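You operate a simulated robot arm through the tools that you are given. There is no shell and no other tool. Be economical: measure what you need, move in short steps, check, and stop when the job is done.

Carry out the task below with a simulated robot arm. There is one attempt and no reset: what you move stays moved.

Task
Fetch the cotton pads from the top of the long table and stand it on top of the blue tub of cream.
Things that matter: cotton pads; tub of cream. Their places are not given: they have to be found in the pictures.

Only the result counts: the job must be done as asked and must still hold three seconds after the hand-in. Knocking over, shifting, dropping, spilling or breaking anything else fails it.

Robot
A 7-joint arm with a two-finger parallel gripper, fixed in place. Base frame: the origin is at the foot of the arm, x ahead of it, y to its left, z up. Readings come in m, rad, newtons and seconds.
With the tool pointing down near the work surface it reaches from about 0.2 to 0.68 m from the base axis. Its first joint turns from -1.152 to 1.152 rad. Payload 2.4 kg.
The TCP is the grasp point between the finger pads, 0.03 m short of the fingertips. In the tool frame z runs along the fingers and y along their closing line. Largest opening 0.094 m; finger width 0.028, thickness 0.01; the body of the gripper, 0.05 by 0.096 m, starts 0.055 m behind the TCP.
Orientation is told as [roll, pitch, yaw] about the base's x, y, z axes, in that order, counted from this pose: with the fingers straight down and closing along the base's y, the tool's x points along the base's -x, its y along +y and its z along -z.

Tools
- The arm moves only by the tool drive_tool. Its argument "plan" is a list of rows, each a list of 3 entries, a list of its own where there are three numbers: the shift along the tool's x, y, z in m, then the turn, a rotation vector about the tool's x, y, z in rad, then the finger opening in m, from 0 to 0.094. In form: [[[dx, dy, dz], [rx, ry, rz], claw], ...]. A call has 1 to 12 rows; each row shifts and turns the commanded pose from where the row before left it, along the tool's axes as they then stand. Rows are played at 5 a second. More than 0.05 m and 0.15 rad between two rows, or a gripper value outside its range, and nothing of the call is played. Where a pose cannot be reached the arm comes as near as it can. A force on the tool above 40 N (or 10 N above the force at the start of the call, whichever is more), or a blocked arm, ends the call early, and 0.2 s more pass. Each finger travels about 0.153 m/s and halts on what it meets, pressing with about 29 N; the grip force reading is that of the motor and also rises with nothing between the fingers. The clock runs only during rows and for 0.2 s after the last one: add rows that do not move to give the fingers time. The reply holds the time, the measured pose of the TCP, the force on the tool along the base axes, the opening and the grip force, in the units named above and with some noise, and new pictures: "views" is both (left out), scene, wrist or none.
- Cameras (640 x 400 px; columns grow to the right, rows downward): "scene" is fixed at [0.0192, 0.4574, 1.4484]; the picture's right is [-0.91, -0.42, 0.00], its down [-0.23, 0.49, -0.84] and it looks along [0.36, -0.76, -0.54] (base axes); focal length 328 px, centre (320, 200). "wrist" rides on the gripper at [-0.037, 0, -0.058] in the tool frame; the picture's right is [0.00, -1.00, 0.00], its down [0.97, 0.00, -0.24] and it looks along [0.24, 0.00, 0.97] (tool axes); focal length 218 px, centre (320, 200).
- measure_at(camera, pixels): there is no depth. For up to 12 entries [column, row, z] of the newest picture of that camera ("zoom" is the newest enlarged one), the place [x, y] in the base frame at which the ray of that pixel passes the height z, good to about 0.003 m. No time passes.
- inspect(camera, box): a new picture of the part [left, top, right, bottom] of that camera's present view, enlarged. No time passes.
- hand_in(): hands the job in; it is judged then, once.

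Work in short steps. Measure before you move; look again where a grasp or a placing could have gone wrong, and mend it. You have 60 turns and 120 pictures in all, those below and enlarged ones among them. Open the gripper and draw the arm clear of the work before you hand the job in, unless the task says otherwise; then end with one line.

The tools are called after "Request:" as name(argument=value, ...) on one line, values as JSON. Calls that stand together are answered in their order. drive_tool: Moves the arm, as the interface text tells. Its arguments: {"type":"object","properties":{"plan":{"type":"array","items":{"type":"array"}},"views":{"type":"string","enum":["both","scene","wrist","none"]}},"required":["plan"]} The other tools are called the same way: measure_at (camera, pixels) gives the place at which the rays of pixels pass given heights; inspect (camera, box) takes an enlarged picture of a part of a camera's view; hand_in () hands the job in.

At the start:

```text
t: 0.0
position: [0.2972, -0.2236, 1.0759]
orientation: [-0.001, 0.0, 0.0]
contact_force: [-0.1, 0.3, -0.1]
finger_gap: 0.0942
grip_force: 0.0
```

scene: 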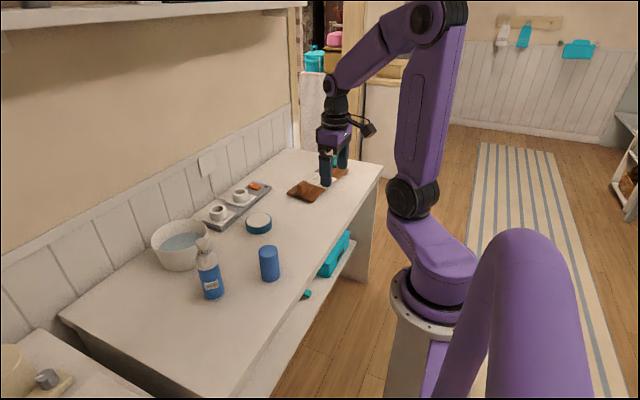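
wrist: 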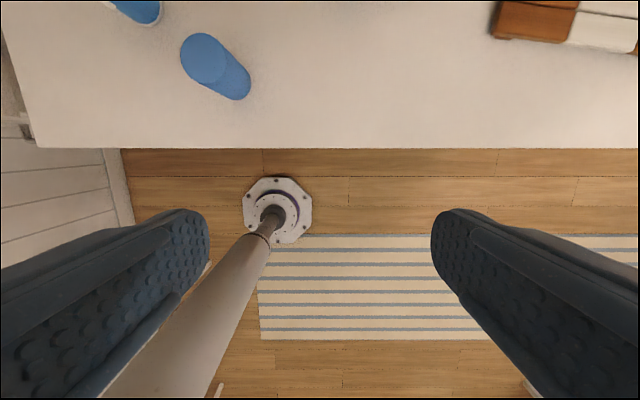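

The picture shows a low round blue tub at (258,223) and a blue cylinder at (269,263). I enlarge the table to tell them apart.

Request:
inspect(camera="scene", box=[140, 160, 380, 310])

Request:
measure_at(camera="scene", pixels=[[269, 280, 0.76], [259, 275, 0.76], [279, 275, 0.76], [268, 249, 0.85], [258, 233, 0.76], [245, 223, 0.78], [272, 223, 0.78], [258, 218, 0.8], [211, 297, 0.76], [306, 197, 0.76]])

```text
2.67 times, centred on (260, 235) of scene
```

zoom: 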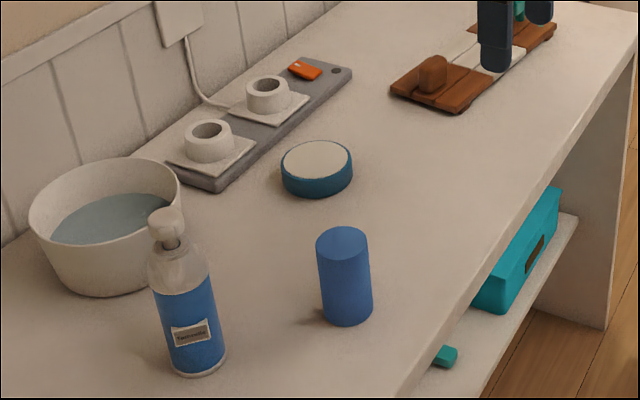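

```text
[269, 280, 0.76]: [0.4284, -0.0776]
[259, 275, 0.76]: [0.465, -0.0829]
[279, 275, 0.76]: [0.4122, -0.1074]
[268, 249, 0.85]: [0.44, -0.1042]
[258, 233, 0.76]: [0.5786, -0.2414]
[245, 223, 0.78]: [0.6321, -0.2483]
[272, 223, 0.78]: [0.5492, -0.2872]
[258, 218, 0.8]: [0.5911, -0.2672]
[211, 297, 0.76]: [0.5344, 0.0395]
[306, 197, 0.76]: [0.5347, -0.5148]
```

The cylinder (no lid, stack-shaped) is the cotton pads and the white-topped blue disc is the tub of cream. I measure both again at several heights, and move over the cylinder, staying high, for a view from above.

Request:
measure_at(camera="zoom", pixels=[[342, 243, 0.84], [342, 243, 0.85], [342, 243, 0.86], [342, 243, 0.87], [347, 311, 0.76], [316, 160, 0.79], [316, 160, 0.8], [316, 160, 0.81], [317, 178, 0.76], [281, 160, 0.8], [352, 160, 0.8]])

Request:
drive_tool(plan=[[[-0.03, 0.03, 0], [0, 0, 0], 0.094], [[-0.03, 0.03, 0], [0, 0, 0], 0.094], [[-0.03, 0.03, 0], [0, 0, 0], 0.094], [[-0.03, 0.03, 0], [0, 0, 0], 0.094], [[0, 0, 0], [0, 0, 0], 0.094], [[0, 0, 0], [0, 0, 0], 0.094]])

```text
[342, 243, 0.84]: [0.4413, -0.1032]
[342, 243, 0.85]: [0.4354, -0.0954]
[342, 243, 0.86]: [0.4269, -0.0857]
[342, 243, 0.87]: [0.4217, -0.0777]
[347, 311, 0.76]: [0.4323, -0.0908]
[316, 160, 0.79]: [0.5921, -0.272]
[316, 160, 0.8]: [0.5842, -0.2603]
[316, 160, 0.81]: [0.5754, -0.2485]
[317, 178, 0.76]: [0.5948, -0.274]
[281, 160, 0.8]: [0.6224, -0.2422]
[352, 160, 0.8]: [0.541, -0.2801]
```

```text
t: 1.4
position: [0.4178, -0.1022, 1.0781]
orientation: [-0.001, -0.002, 0.001]
contact_force: [0.3, 0.4, 0.5]
finger_gap: 0.0939
grip_force: 0.0
```

scene: 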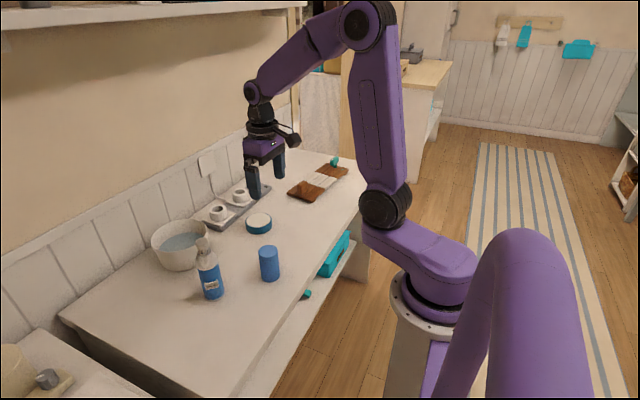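
wrist: 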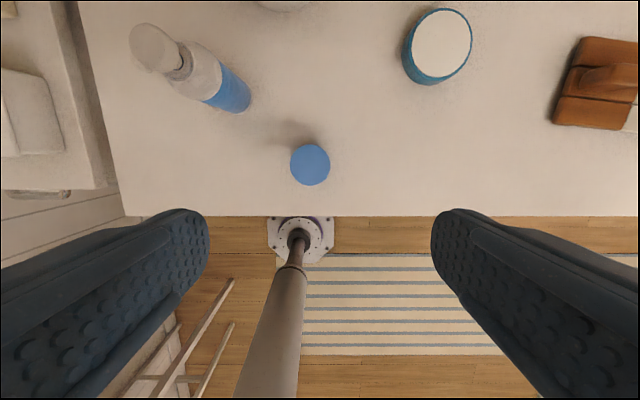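

Cylinder top is at (310,164) and the tub's lid at (442,43) in the wrist view. I measure both at candidate heights.

Request:
measure_at(camera="wrist", pixels=[[310, 164, 0.84], [310, 164, 0.85], [310, 164, 0.86], [291, 164, 0.85], [330, 164, 0.85], [442, 43, 0.79], [442, 43, 0.8], [442, 43, 0.81], [412, 46, 0.8], [472, 40, 0.8], [320, 216, 0.76]])

```text
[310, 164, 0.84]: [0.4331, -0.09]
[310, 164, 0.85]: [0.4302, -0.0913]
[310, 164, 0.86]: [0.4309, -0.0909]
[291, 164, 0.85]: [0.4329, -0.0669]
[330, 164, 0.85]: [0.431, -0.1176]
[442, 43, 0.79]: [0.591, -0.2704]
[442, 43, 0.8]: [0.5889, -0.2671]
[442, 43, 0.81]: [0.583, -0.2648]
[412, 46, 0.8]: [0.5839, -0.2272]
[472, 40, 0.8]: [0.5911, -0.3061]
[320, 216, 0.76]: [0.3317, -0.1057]
```

Cylinder axis at about (0.432,-0.091), top at z 0.853, 0.05 m wide; tub at (0.590,-0.269), top about 0.793. I descend with open fingers to just around the cylinder.

Request:
drive_tool(plan=[[[-0.014, 0.011, 0], [0, 0, 0], 0.094], [[0, 0, 0.04], [0, 0, 0], 0.094], [[0, 0, 0.04], [0, 0, 0], 0.094], [[0, 0, 0.04], [0, 0, 0], 0.094], [[0, 0, 0.03], [0, 0, 0], 0.094], [[0, 0, 0], [0, 0, 0], 0.094], [[0, 0, 0], [0, 0, 0], 0.094]])

```text
t: 3.0
position: [0.4317, -0.0919, 0.9276]
orientation: [-0.002, 0.001, -0.001]
contact_force: [0.4, -0.2, 0.4]
finger_gap: 0.0939
grip_force: 0.1
```

scene: 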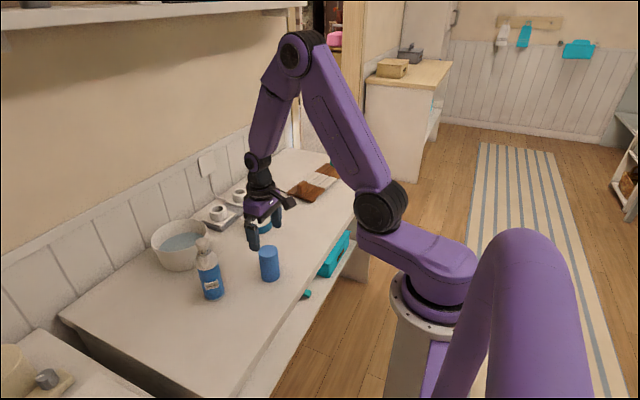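
wrist: 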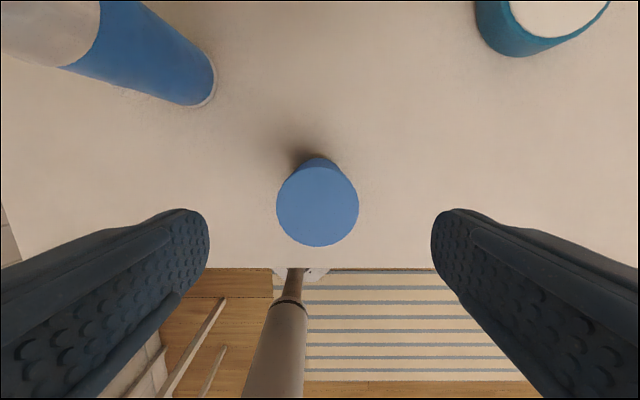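

The top now sits centred at (317,205), between the fingers. I check its place at z 0.853 before going on.

Request:
measure_at(camera="wrist", pixels=[[317, 205, 0.853], [277, 205, 0.853], [358, 205, 0.853], [317, 246, 0.853], [540, 20, 0.793]])

```text
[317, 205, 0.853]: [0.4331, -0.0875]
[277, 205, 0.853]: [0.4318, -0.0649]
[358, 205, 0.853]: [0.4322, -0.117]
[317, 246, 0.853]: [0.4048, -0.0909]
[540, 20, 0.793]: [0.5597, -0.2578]
```

The place holds: (0.432,-0.091). I go down to TCP z 0.822.

Request:
drive_tool(plan=[[[0, 0.001, 0.035], [0, 0, 0], 0.094], [[0, 0, 0.035], [0, 0, 0], 0.094], [[0, 0, 0.036], [0, 0, 0], 0.094], [[0, 0, 0], [0, 0, 0], 0.094]])

```text
t: 4.0
position: [0.4301, -0.0898, 0.8194]
orientation: [0.0, 0.001, -0.001]
contact_force: [0.5, 0.3, -0.5]
finger_gap: 0.0941
grip_force: 0.0
```

scene: 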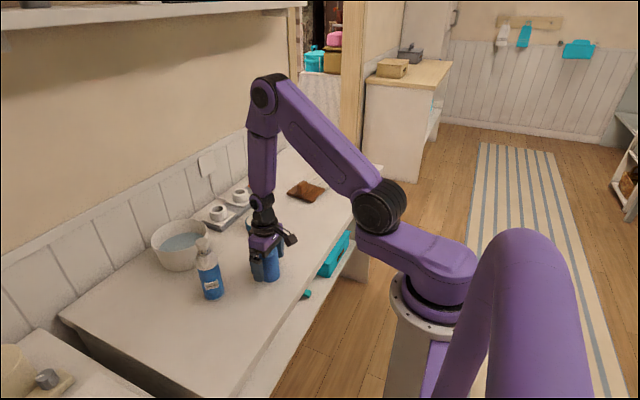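
wrist: 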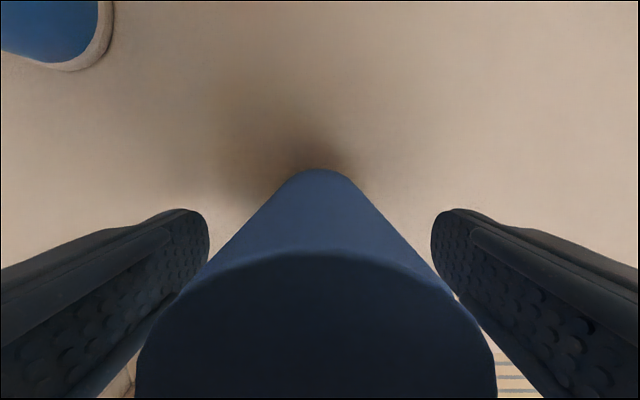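

The fingers straddle the cylinder evenly. I close on it, giving the fingers time.

Request:
drive_tool(plan=[[[0, 0, 0], [0, 0, 0], 0.06], [[0, 0, 0], [0, 0, 0], 0.04], [[0, 0, 0], [0, 0, 0], 0.04], [[0, 0, 0], [0, 0, 0], 0.04], [[0, 0, 0], [0, 0, 0], 0.04]], views="wrist")

```text
t: 5.2
position: [0.4304, -0.0898, 0.8206]
orientation: [0.0, 0.0, 0.001]
contact_force: [0.8, -0.3, -0.3]
finger_gap: 0.0522
grip_force: 29.2
```

wrist: 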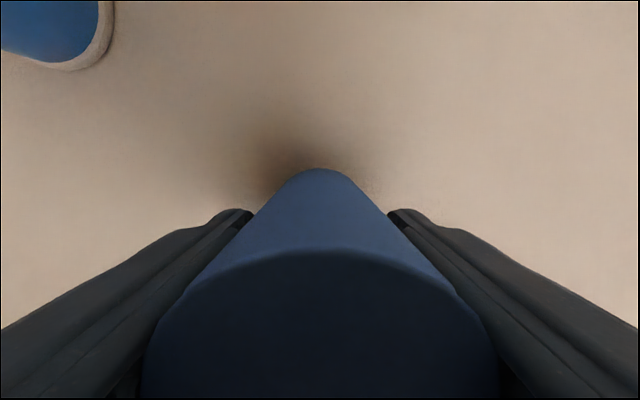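

The gap holds at 0.052 m with 29 N: it is gripped. I lift it 0.13 m straight up.

Request:
drive_tool(plan=[[[0, 0, -0.015], [0, 0, 0], 0.04], [[0, 0, -0.03], [0, 0, 0], 0.04], [[0, 0, -0.03], [0, 0, 0], 0.04], [[0, 0, -0.03], [0, 0, 0], 0.04], [[0, 0, -0.025], [0, 0, 0], 0.04], [[0, 0, 0], [0, 0, 0], 0.04]])

```text
t: 6.6
position: [0.4309, -0.0923, 0.9515]
orientation: [-0.001, -0.001, 0.001]
contact_force: [-1.0, 0.5, -1.2]
finger_gap: 0.052
grip_force: 29.4
```

scene: 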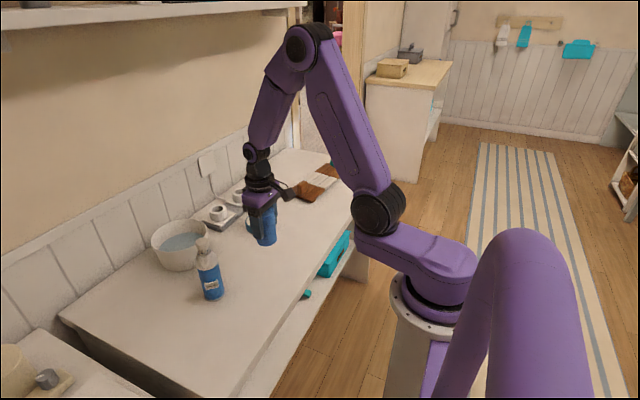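
wrist: 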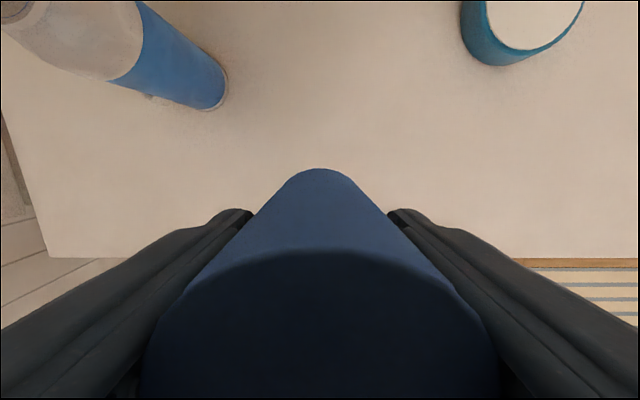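

The cylinder hangs clear and did not slip. I carry it to short of the tub, (0.50,-0.269), to see the lid once more from the wrist.

Request:
drive_tool(plan=[[[-0.01, -0.03, 0], [0, 0, 0], 0.04], [[-0.014, -0.037, 0], [0, 0, 0], 0.04], [[-0.014, -0.037, 0], [0, 0, 0], 0.04], [[-0.014, -0.037, 0], [0, 0, 0], 0.04], [[-0.014, -0.037, 0], [0, 0, 0], 0.04], [[0, 0, 0], [0, 0, 0], 0.04], [[0, 0, 0], [0, 0, 0], 0.04]])

```text
t: 8.2
position: [0.4971, -0.2682, 0.9501]
orientation: [-0.001, -0.001, 0.0]
contact_force: [0.2, 0.1, -1.3]
finger_gap: 0.0521
grip_force: 28.9
```

scene: 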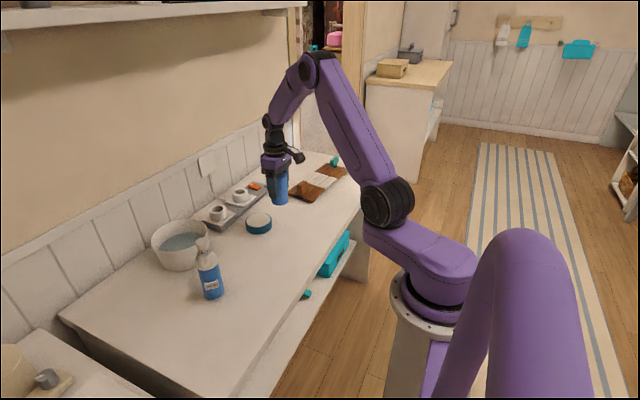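
wrist: 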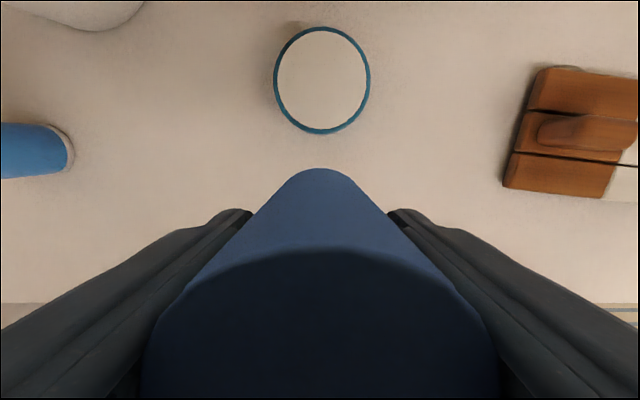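

The lid shows whole, rim from columns 273 to 371 and rows 26 to 134, centre about (322,80). I measure it.

Request:
measure_at(camera="wrist", pixels=[[322, 78, 0.793], [273, 80, 0.793], [371, 80, 0.793], [322, 26, 0.793], [322, 133, 0.793], [322, 78, 0.8]])

Request:
inspect(camera="scene", box=[210, 180, 306, 240])

```text
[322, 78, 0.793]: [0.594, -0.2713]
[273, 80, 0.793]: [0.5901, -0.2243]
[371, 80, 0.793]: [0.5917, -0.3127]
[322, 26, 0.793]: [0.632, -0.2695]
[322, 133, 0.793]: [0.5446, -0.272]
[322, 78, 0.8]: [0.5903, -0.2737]
```

```text
6.67 times, centred on (258, 210) of scene
```

zoom: 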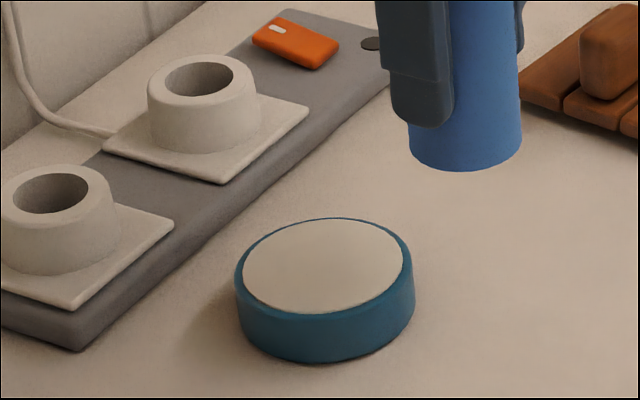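

Tub centre is (0.589,-0.270), 0.088 m wide, top near 0.794. The cylinder's foot is at about 0.89, so I move over the centre and go down 0.075, leaving about 2 cm.

Request:
drive_tool(plan=[[[-0.03, -0.001, 0], [0, 0, 0], 0.04], [[-0.03, -0.001, 0], [0, 0, 0], 0.04], [[-0.031, 0, 0], [0, 0, 0], 0.04], [[0, 0, 0.025], [0, 0, 0], 0.04], [[0, 0, 0.025], [0, 0, 0], 0.04], [[0, 0, 0.025], [0, 0, 0], 0.04], [[0, 0, 0], [0, 0, 0], 0.04], [[0, 0, 0], [0, 0, 0], 0.04]])

Request:
inspect(camera="scene", box=[210, 180, 306, 240])

```text
t: 10.0
position: [0.5873, -0.2709, 0.8746]
orientation: [0.0, 0.0, -0.001]
contact_force: [-0.5, -0.3, -0.3]
finger_gap: 0.0519
grip_force: 29.2
```

scene: 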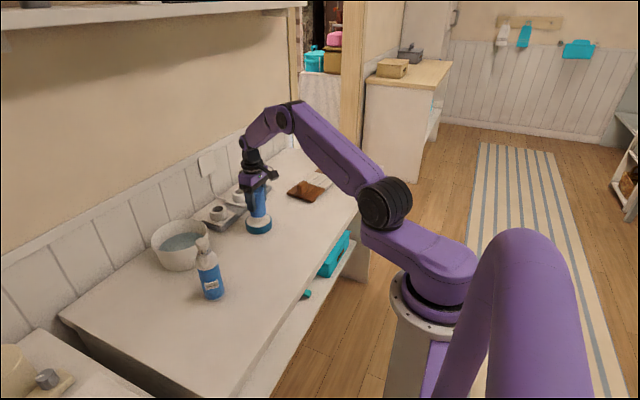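
wrist: 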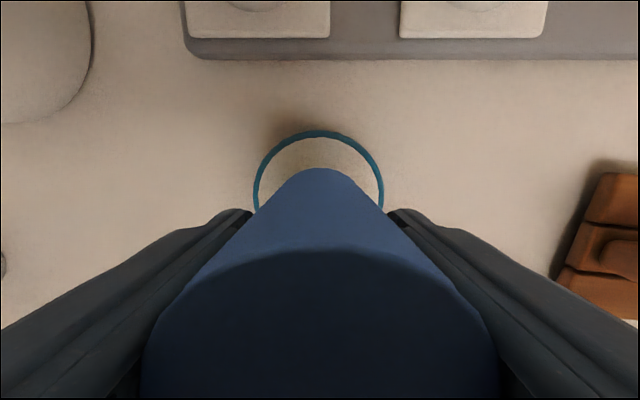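

```text
6.67 times, centred on (258, 210) of scene
```

zoom: 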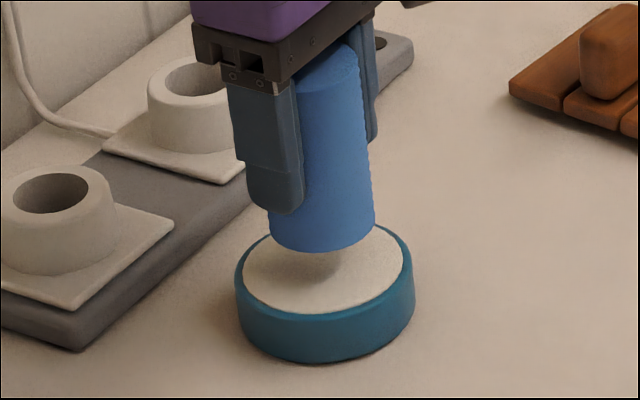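

Centred over the lid with about 2 cm left and no contact yet. I lower in small steps and watch the vertical force.

Request:
drive_tool(plan=[[[0, 0, 0.006], [0, 0, 0], 0.04], [[0, 0, 0.005], [0, 0, 0], 0.04], [[0, 0, 0.003], [0, 0, 0], 0.04], [[0, 0, 0], [0, 0, 0], 0.04], [[0, 0, 0], [0, 0, 0], 0.04]], views="none")

Request:
inspect(camera="scene", box=[210, 180, 306, 240])

```text
t: 11.2
position: [0.5877, -0.2703, 0.8611]
orientation: [-0.001, 0.0, 0.0]
contact_force: [-0.6, -0.2, -0.6]
finger_gap: 0.0521
grip_force: 28.8
```

```text
6.67 times, centred on (258, 210) of scene
```

zoom: 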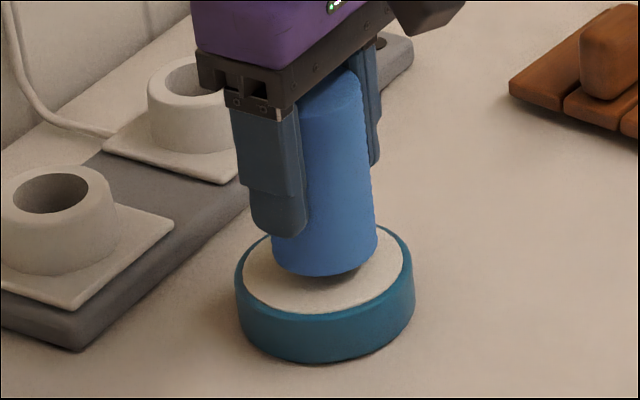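

Still no contact, a gap of some millimetres remains. I go down 2 mm at a time.

Request:
drive_tool(plan=[[[0, 0, 0.002], [0, 0, 0], 0.04], [[0, 0, 0.002], [0, 0, 0], 0.04], [[0, 0, 0], [0, 0, 0], 0.04]], views="none")

Request:
inspect(camera="scene", box=[210, 180, 306, 240])

```text
t: 12.0
position: [0.5879, -0.2717, 0.8561]
orientation: [-0.001, 0.0, 0.0]
contact_force: [-0.5, -0.7, -0.8]
finger_gap: 0.0521
grip_force: 29.1
```

```text
6.67 times, centred on (258, 210) of scene
```

zoom: 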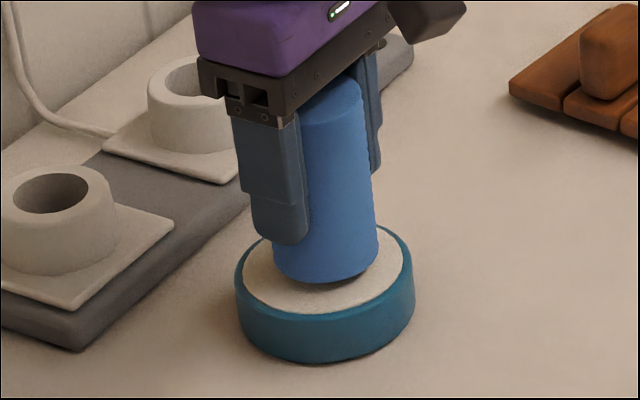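

A thin shadow still shows under it. I go on by 1 mm steps.

Request:
drive_tool(plan=[[[0, 0, 0.001], [0, 0, 0], 0.04], [[0, 0, 0.001], [0, 0, 0], 0.04], [[0, 0, 0], [0, 0, 0], 0.04]], views="none")

Request:
inspect(camera="scene", box=[210, 180, 306, 240])

```text
t: 12.8
position: [0.5878, -0.2694, 0.8558]
orientation: [0.0, 0.0, 0.001]
contact_force: [0.0, 0.3, -1.0]
finger_gap: 0.052
grip_force: 28.4
```

```text
6.67 times, centred on (258, 210) of scene
```

zoom: 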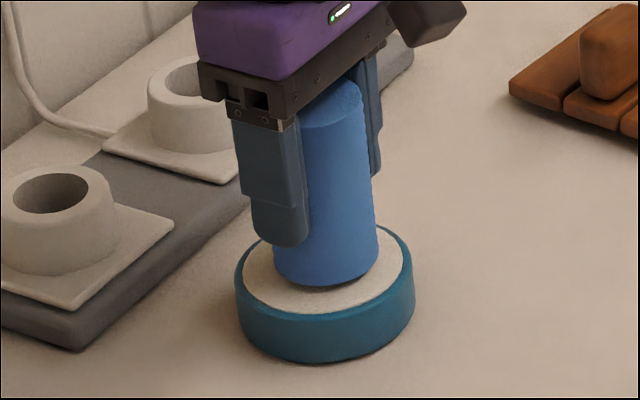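

No contact force yet, though the shadow is now a mere line. Another 2 mm in 1 mm steps.

Request:
drive_tool(plan=[[[0, 0, 0.001], [0, 0, 0], 0.04], [[0, 0, 0.001], [0, 0, 0], 0.04], [[0, 0, 0], [0, 0, 0], 0.04]], views="none")

Request:
inspect(camera="scene", box=[210, 180, 306, 240])

```text
t: 13.6
position: [0.5882, -0.2713, 0.8529]
orientation: [-0.001, -0.001, -0.001]
contact_force: [0.4, -0.3, -1.1]
finger_gap: 0.0518
grip_force: 29.0
```

```text
6.67 times, centred on (258, 210) of scene
```

zoom: 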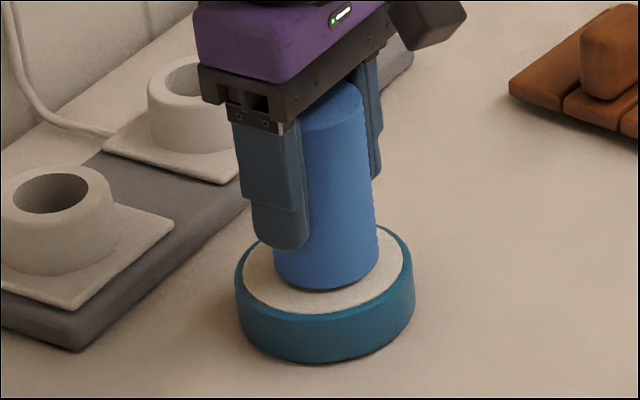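

Force along z is still about -1 N, so it hangs by a hair. Another 2 mm.

Request:
drive_tool(plan=[[[0, 0, 0.001], [0, 0, 0], 0.04], [[0, 0, 0.001], [0, 0, 0], 0.04], [[0, 0, 0], [0, 0, 0], 0.04]], views="none")

Request:
inspect(camera="scene", box=[210, 180, 306, 240])

```text
t: 14.4
position: [0.5875, -0.2706, 0.8513]
orientation: [0.002, 0.0, -0.001]
contact_force: [0.0, 0.1, -0.3]
finger_gap: 0.052
grip_force: 29.4
```

```text
6.67 times, centred on (258, 210) of scene
```

zoom: 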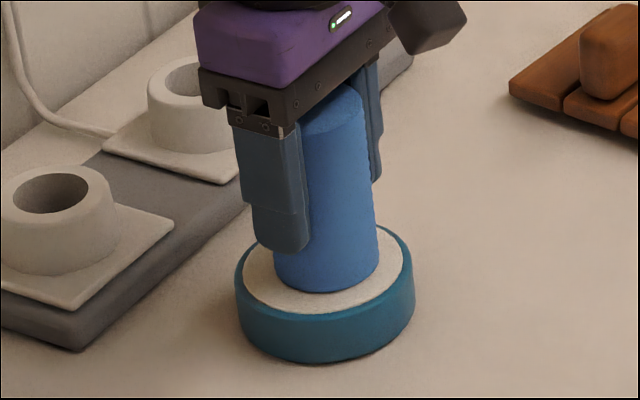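

The shadow is nearly gone. One more step of 1 mm, to read the force.

Request:
drive_tool(plan=[[[0, 0, 0.001], [0, 0, 0], 0.04], [[0, 0, 0], [0, 0, 0], 0.04]], views="none")

```text
t: 15.0
position: [0.5878, -0.2708, 0.8502]
orientation: [0.001, -0.001, 0.001]
contact_force: [-0.3, 0.8, -0.9]
finger_gap: 0.0522
grip_force: 29.4
```

Still no contact force; I take one more millimetre.

Request:
drive_tool(plan=[[[0, 0, 0.001], [0, 0, 0], 0.04], [[0, 0, 0], [0, 0, 0], 0.04]], views="none")

Request:
inspect(camera="scene", box=[235, 205, 283, 235])

```text
t: 15.6
position: [0.5879, -0.2706, 0.8494]
orientation: [0.001, -0.003, 0.0]
contact_force: [-4.2, 1.4, 11.2]
finger_gap: 0.0519
grip_force: 28.3
```

```text
13.33 times, centred on (259, 220) of scene
```

zoom: 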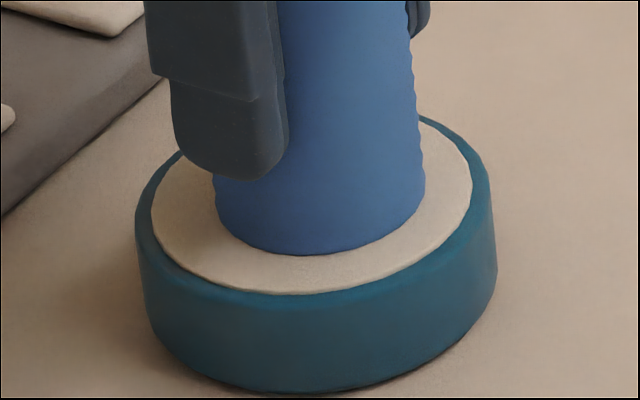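

Contact: 11 N upward, the foot rests on the lid. I ease up half a millimetre and open the fingers gradually in place.

Request:
drive_tool(plan=[[[0, 0, -0.0006], [0, 0, 0], 0.04], [[0, 0, 0], [0, 0, 0], 0.05], [[0, 0, 0], [0, 0, 0], 0.056], [[0, 0, 0], [0, 0, 0], 0.064], [[0, 0, 0], [0, 0, 0], 0.08], [[0, 0, 0], [0, 0, 0], 0.09], [[0, 0, 0], [0, 0, 0], 0.09]])

Request:
inspect(camera="scene", box=[210, 180, 306, 240])

```text
t: 17.2
position: [0.5871, -0.2704, 0.8504]
orientation: [0.001, 0.0, 0.001]
contact_force: [-0.1, 0.1, 0.6]
finger_gap: 0.09
grip_force: 0.1
```

scene: 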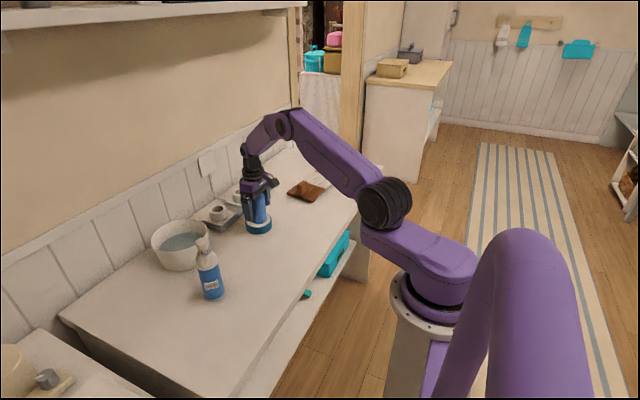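
wrist: 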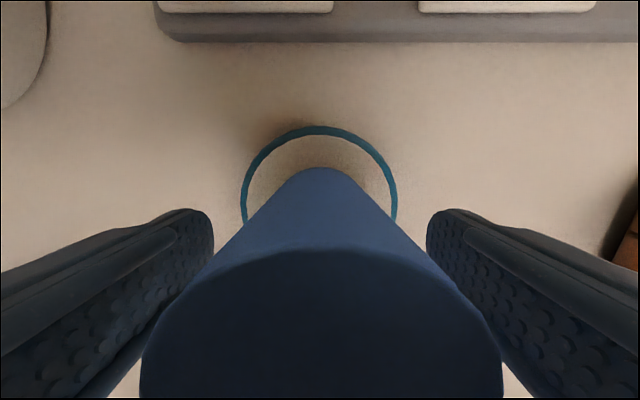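

```text
6.67 times, centred on (258, 210) of scene
```

zoom: 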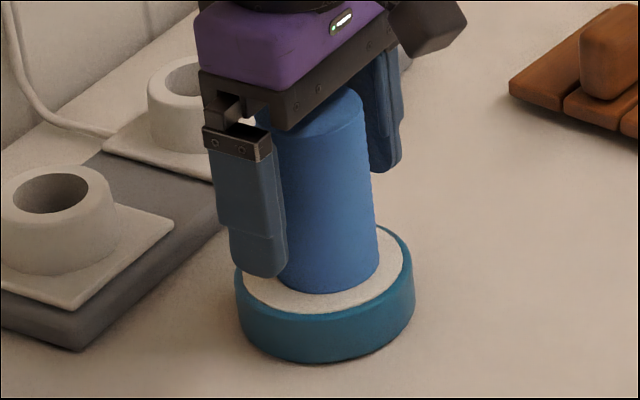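

The cylinder stands upright and free of both fingers. I rise straight up 0.2 m.

Request:
drive_tool(plan=[[[0, 0, -0.015], [0, 0, 0], 0.09], [[0, 0, -0.025], [0, 0, 0], 0.09], [[0, 0, -0.03], [0, 0, 0], 0.09], [[0, 0, -0.03], [0, 0, 0], 0.09], [[0, 0, -0.03], [0, 0, 0], 0.09], [[0.03, 0, -0.03], [0, 0, 0], 0.09], [[0.04, 0, -0.03], [0, 0, 0], 0.09], [[0.04, 0, 0], [0, 0, 0], 0.09], [[0.04, 0, 0], [0, 0, 0], 0.09], [[0, 0, 0], [0, 0, 0], 0.09]])

Request:
inspect(camera="scene", box=[140, 160, 380, 310])

```text
t: 19.4
position: [0.4377, -0.2713, 1.0387]
orientation: [-0.001, 0.0, 0.0]
contact_force: [0.1, 0.4, 0.9]
finger_gap: 0.0899
grip_force: 0.1
```

scene: 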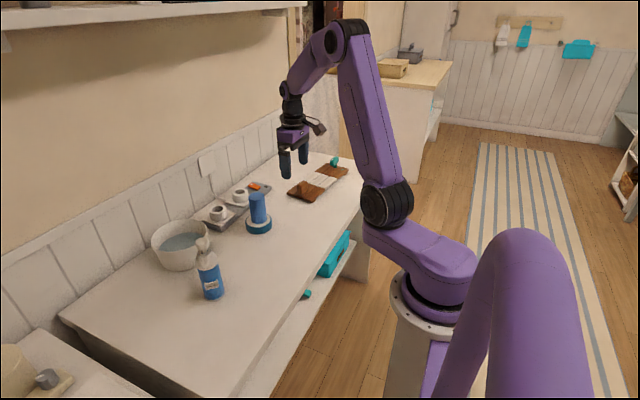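
wrist: 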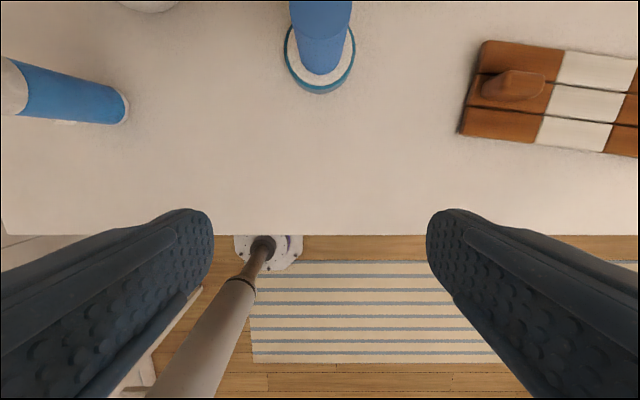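

```text
2.67 times, centred on (260, 235) of scene
```

zoom: 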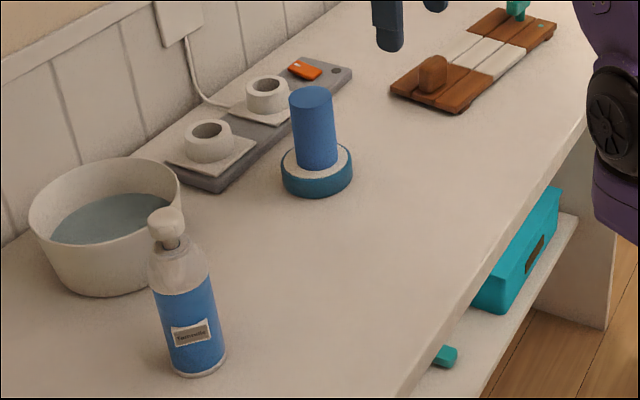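

The cylinder stands upright and centred on the tub, nothing else has moved, and the arm is clear. I hand in.

Request:
hand_in()

```text
The job is handed in.
```

The cotton pads, which I took to be the unlabelled blue cylinder on the long table, now stand upright and centred on the blue tub of cream; nothing else moved, and the arm was open and clear when I handed in.
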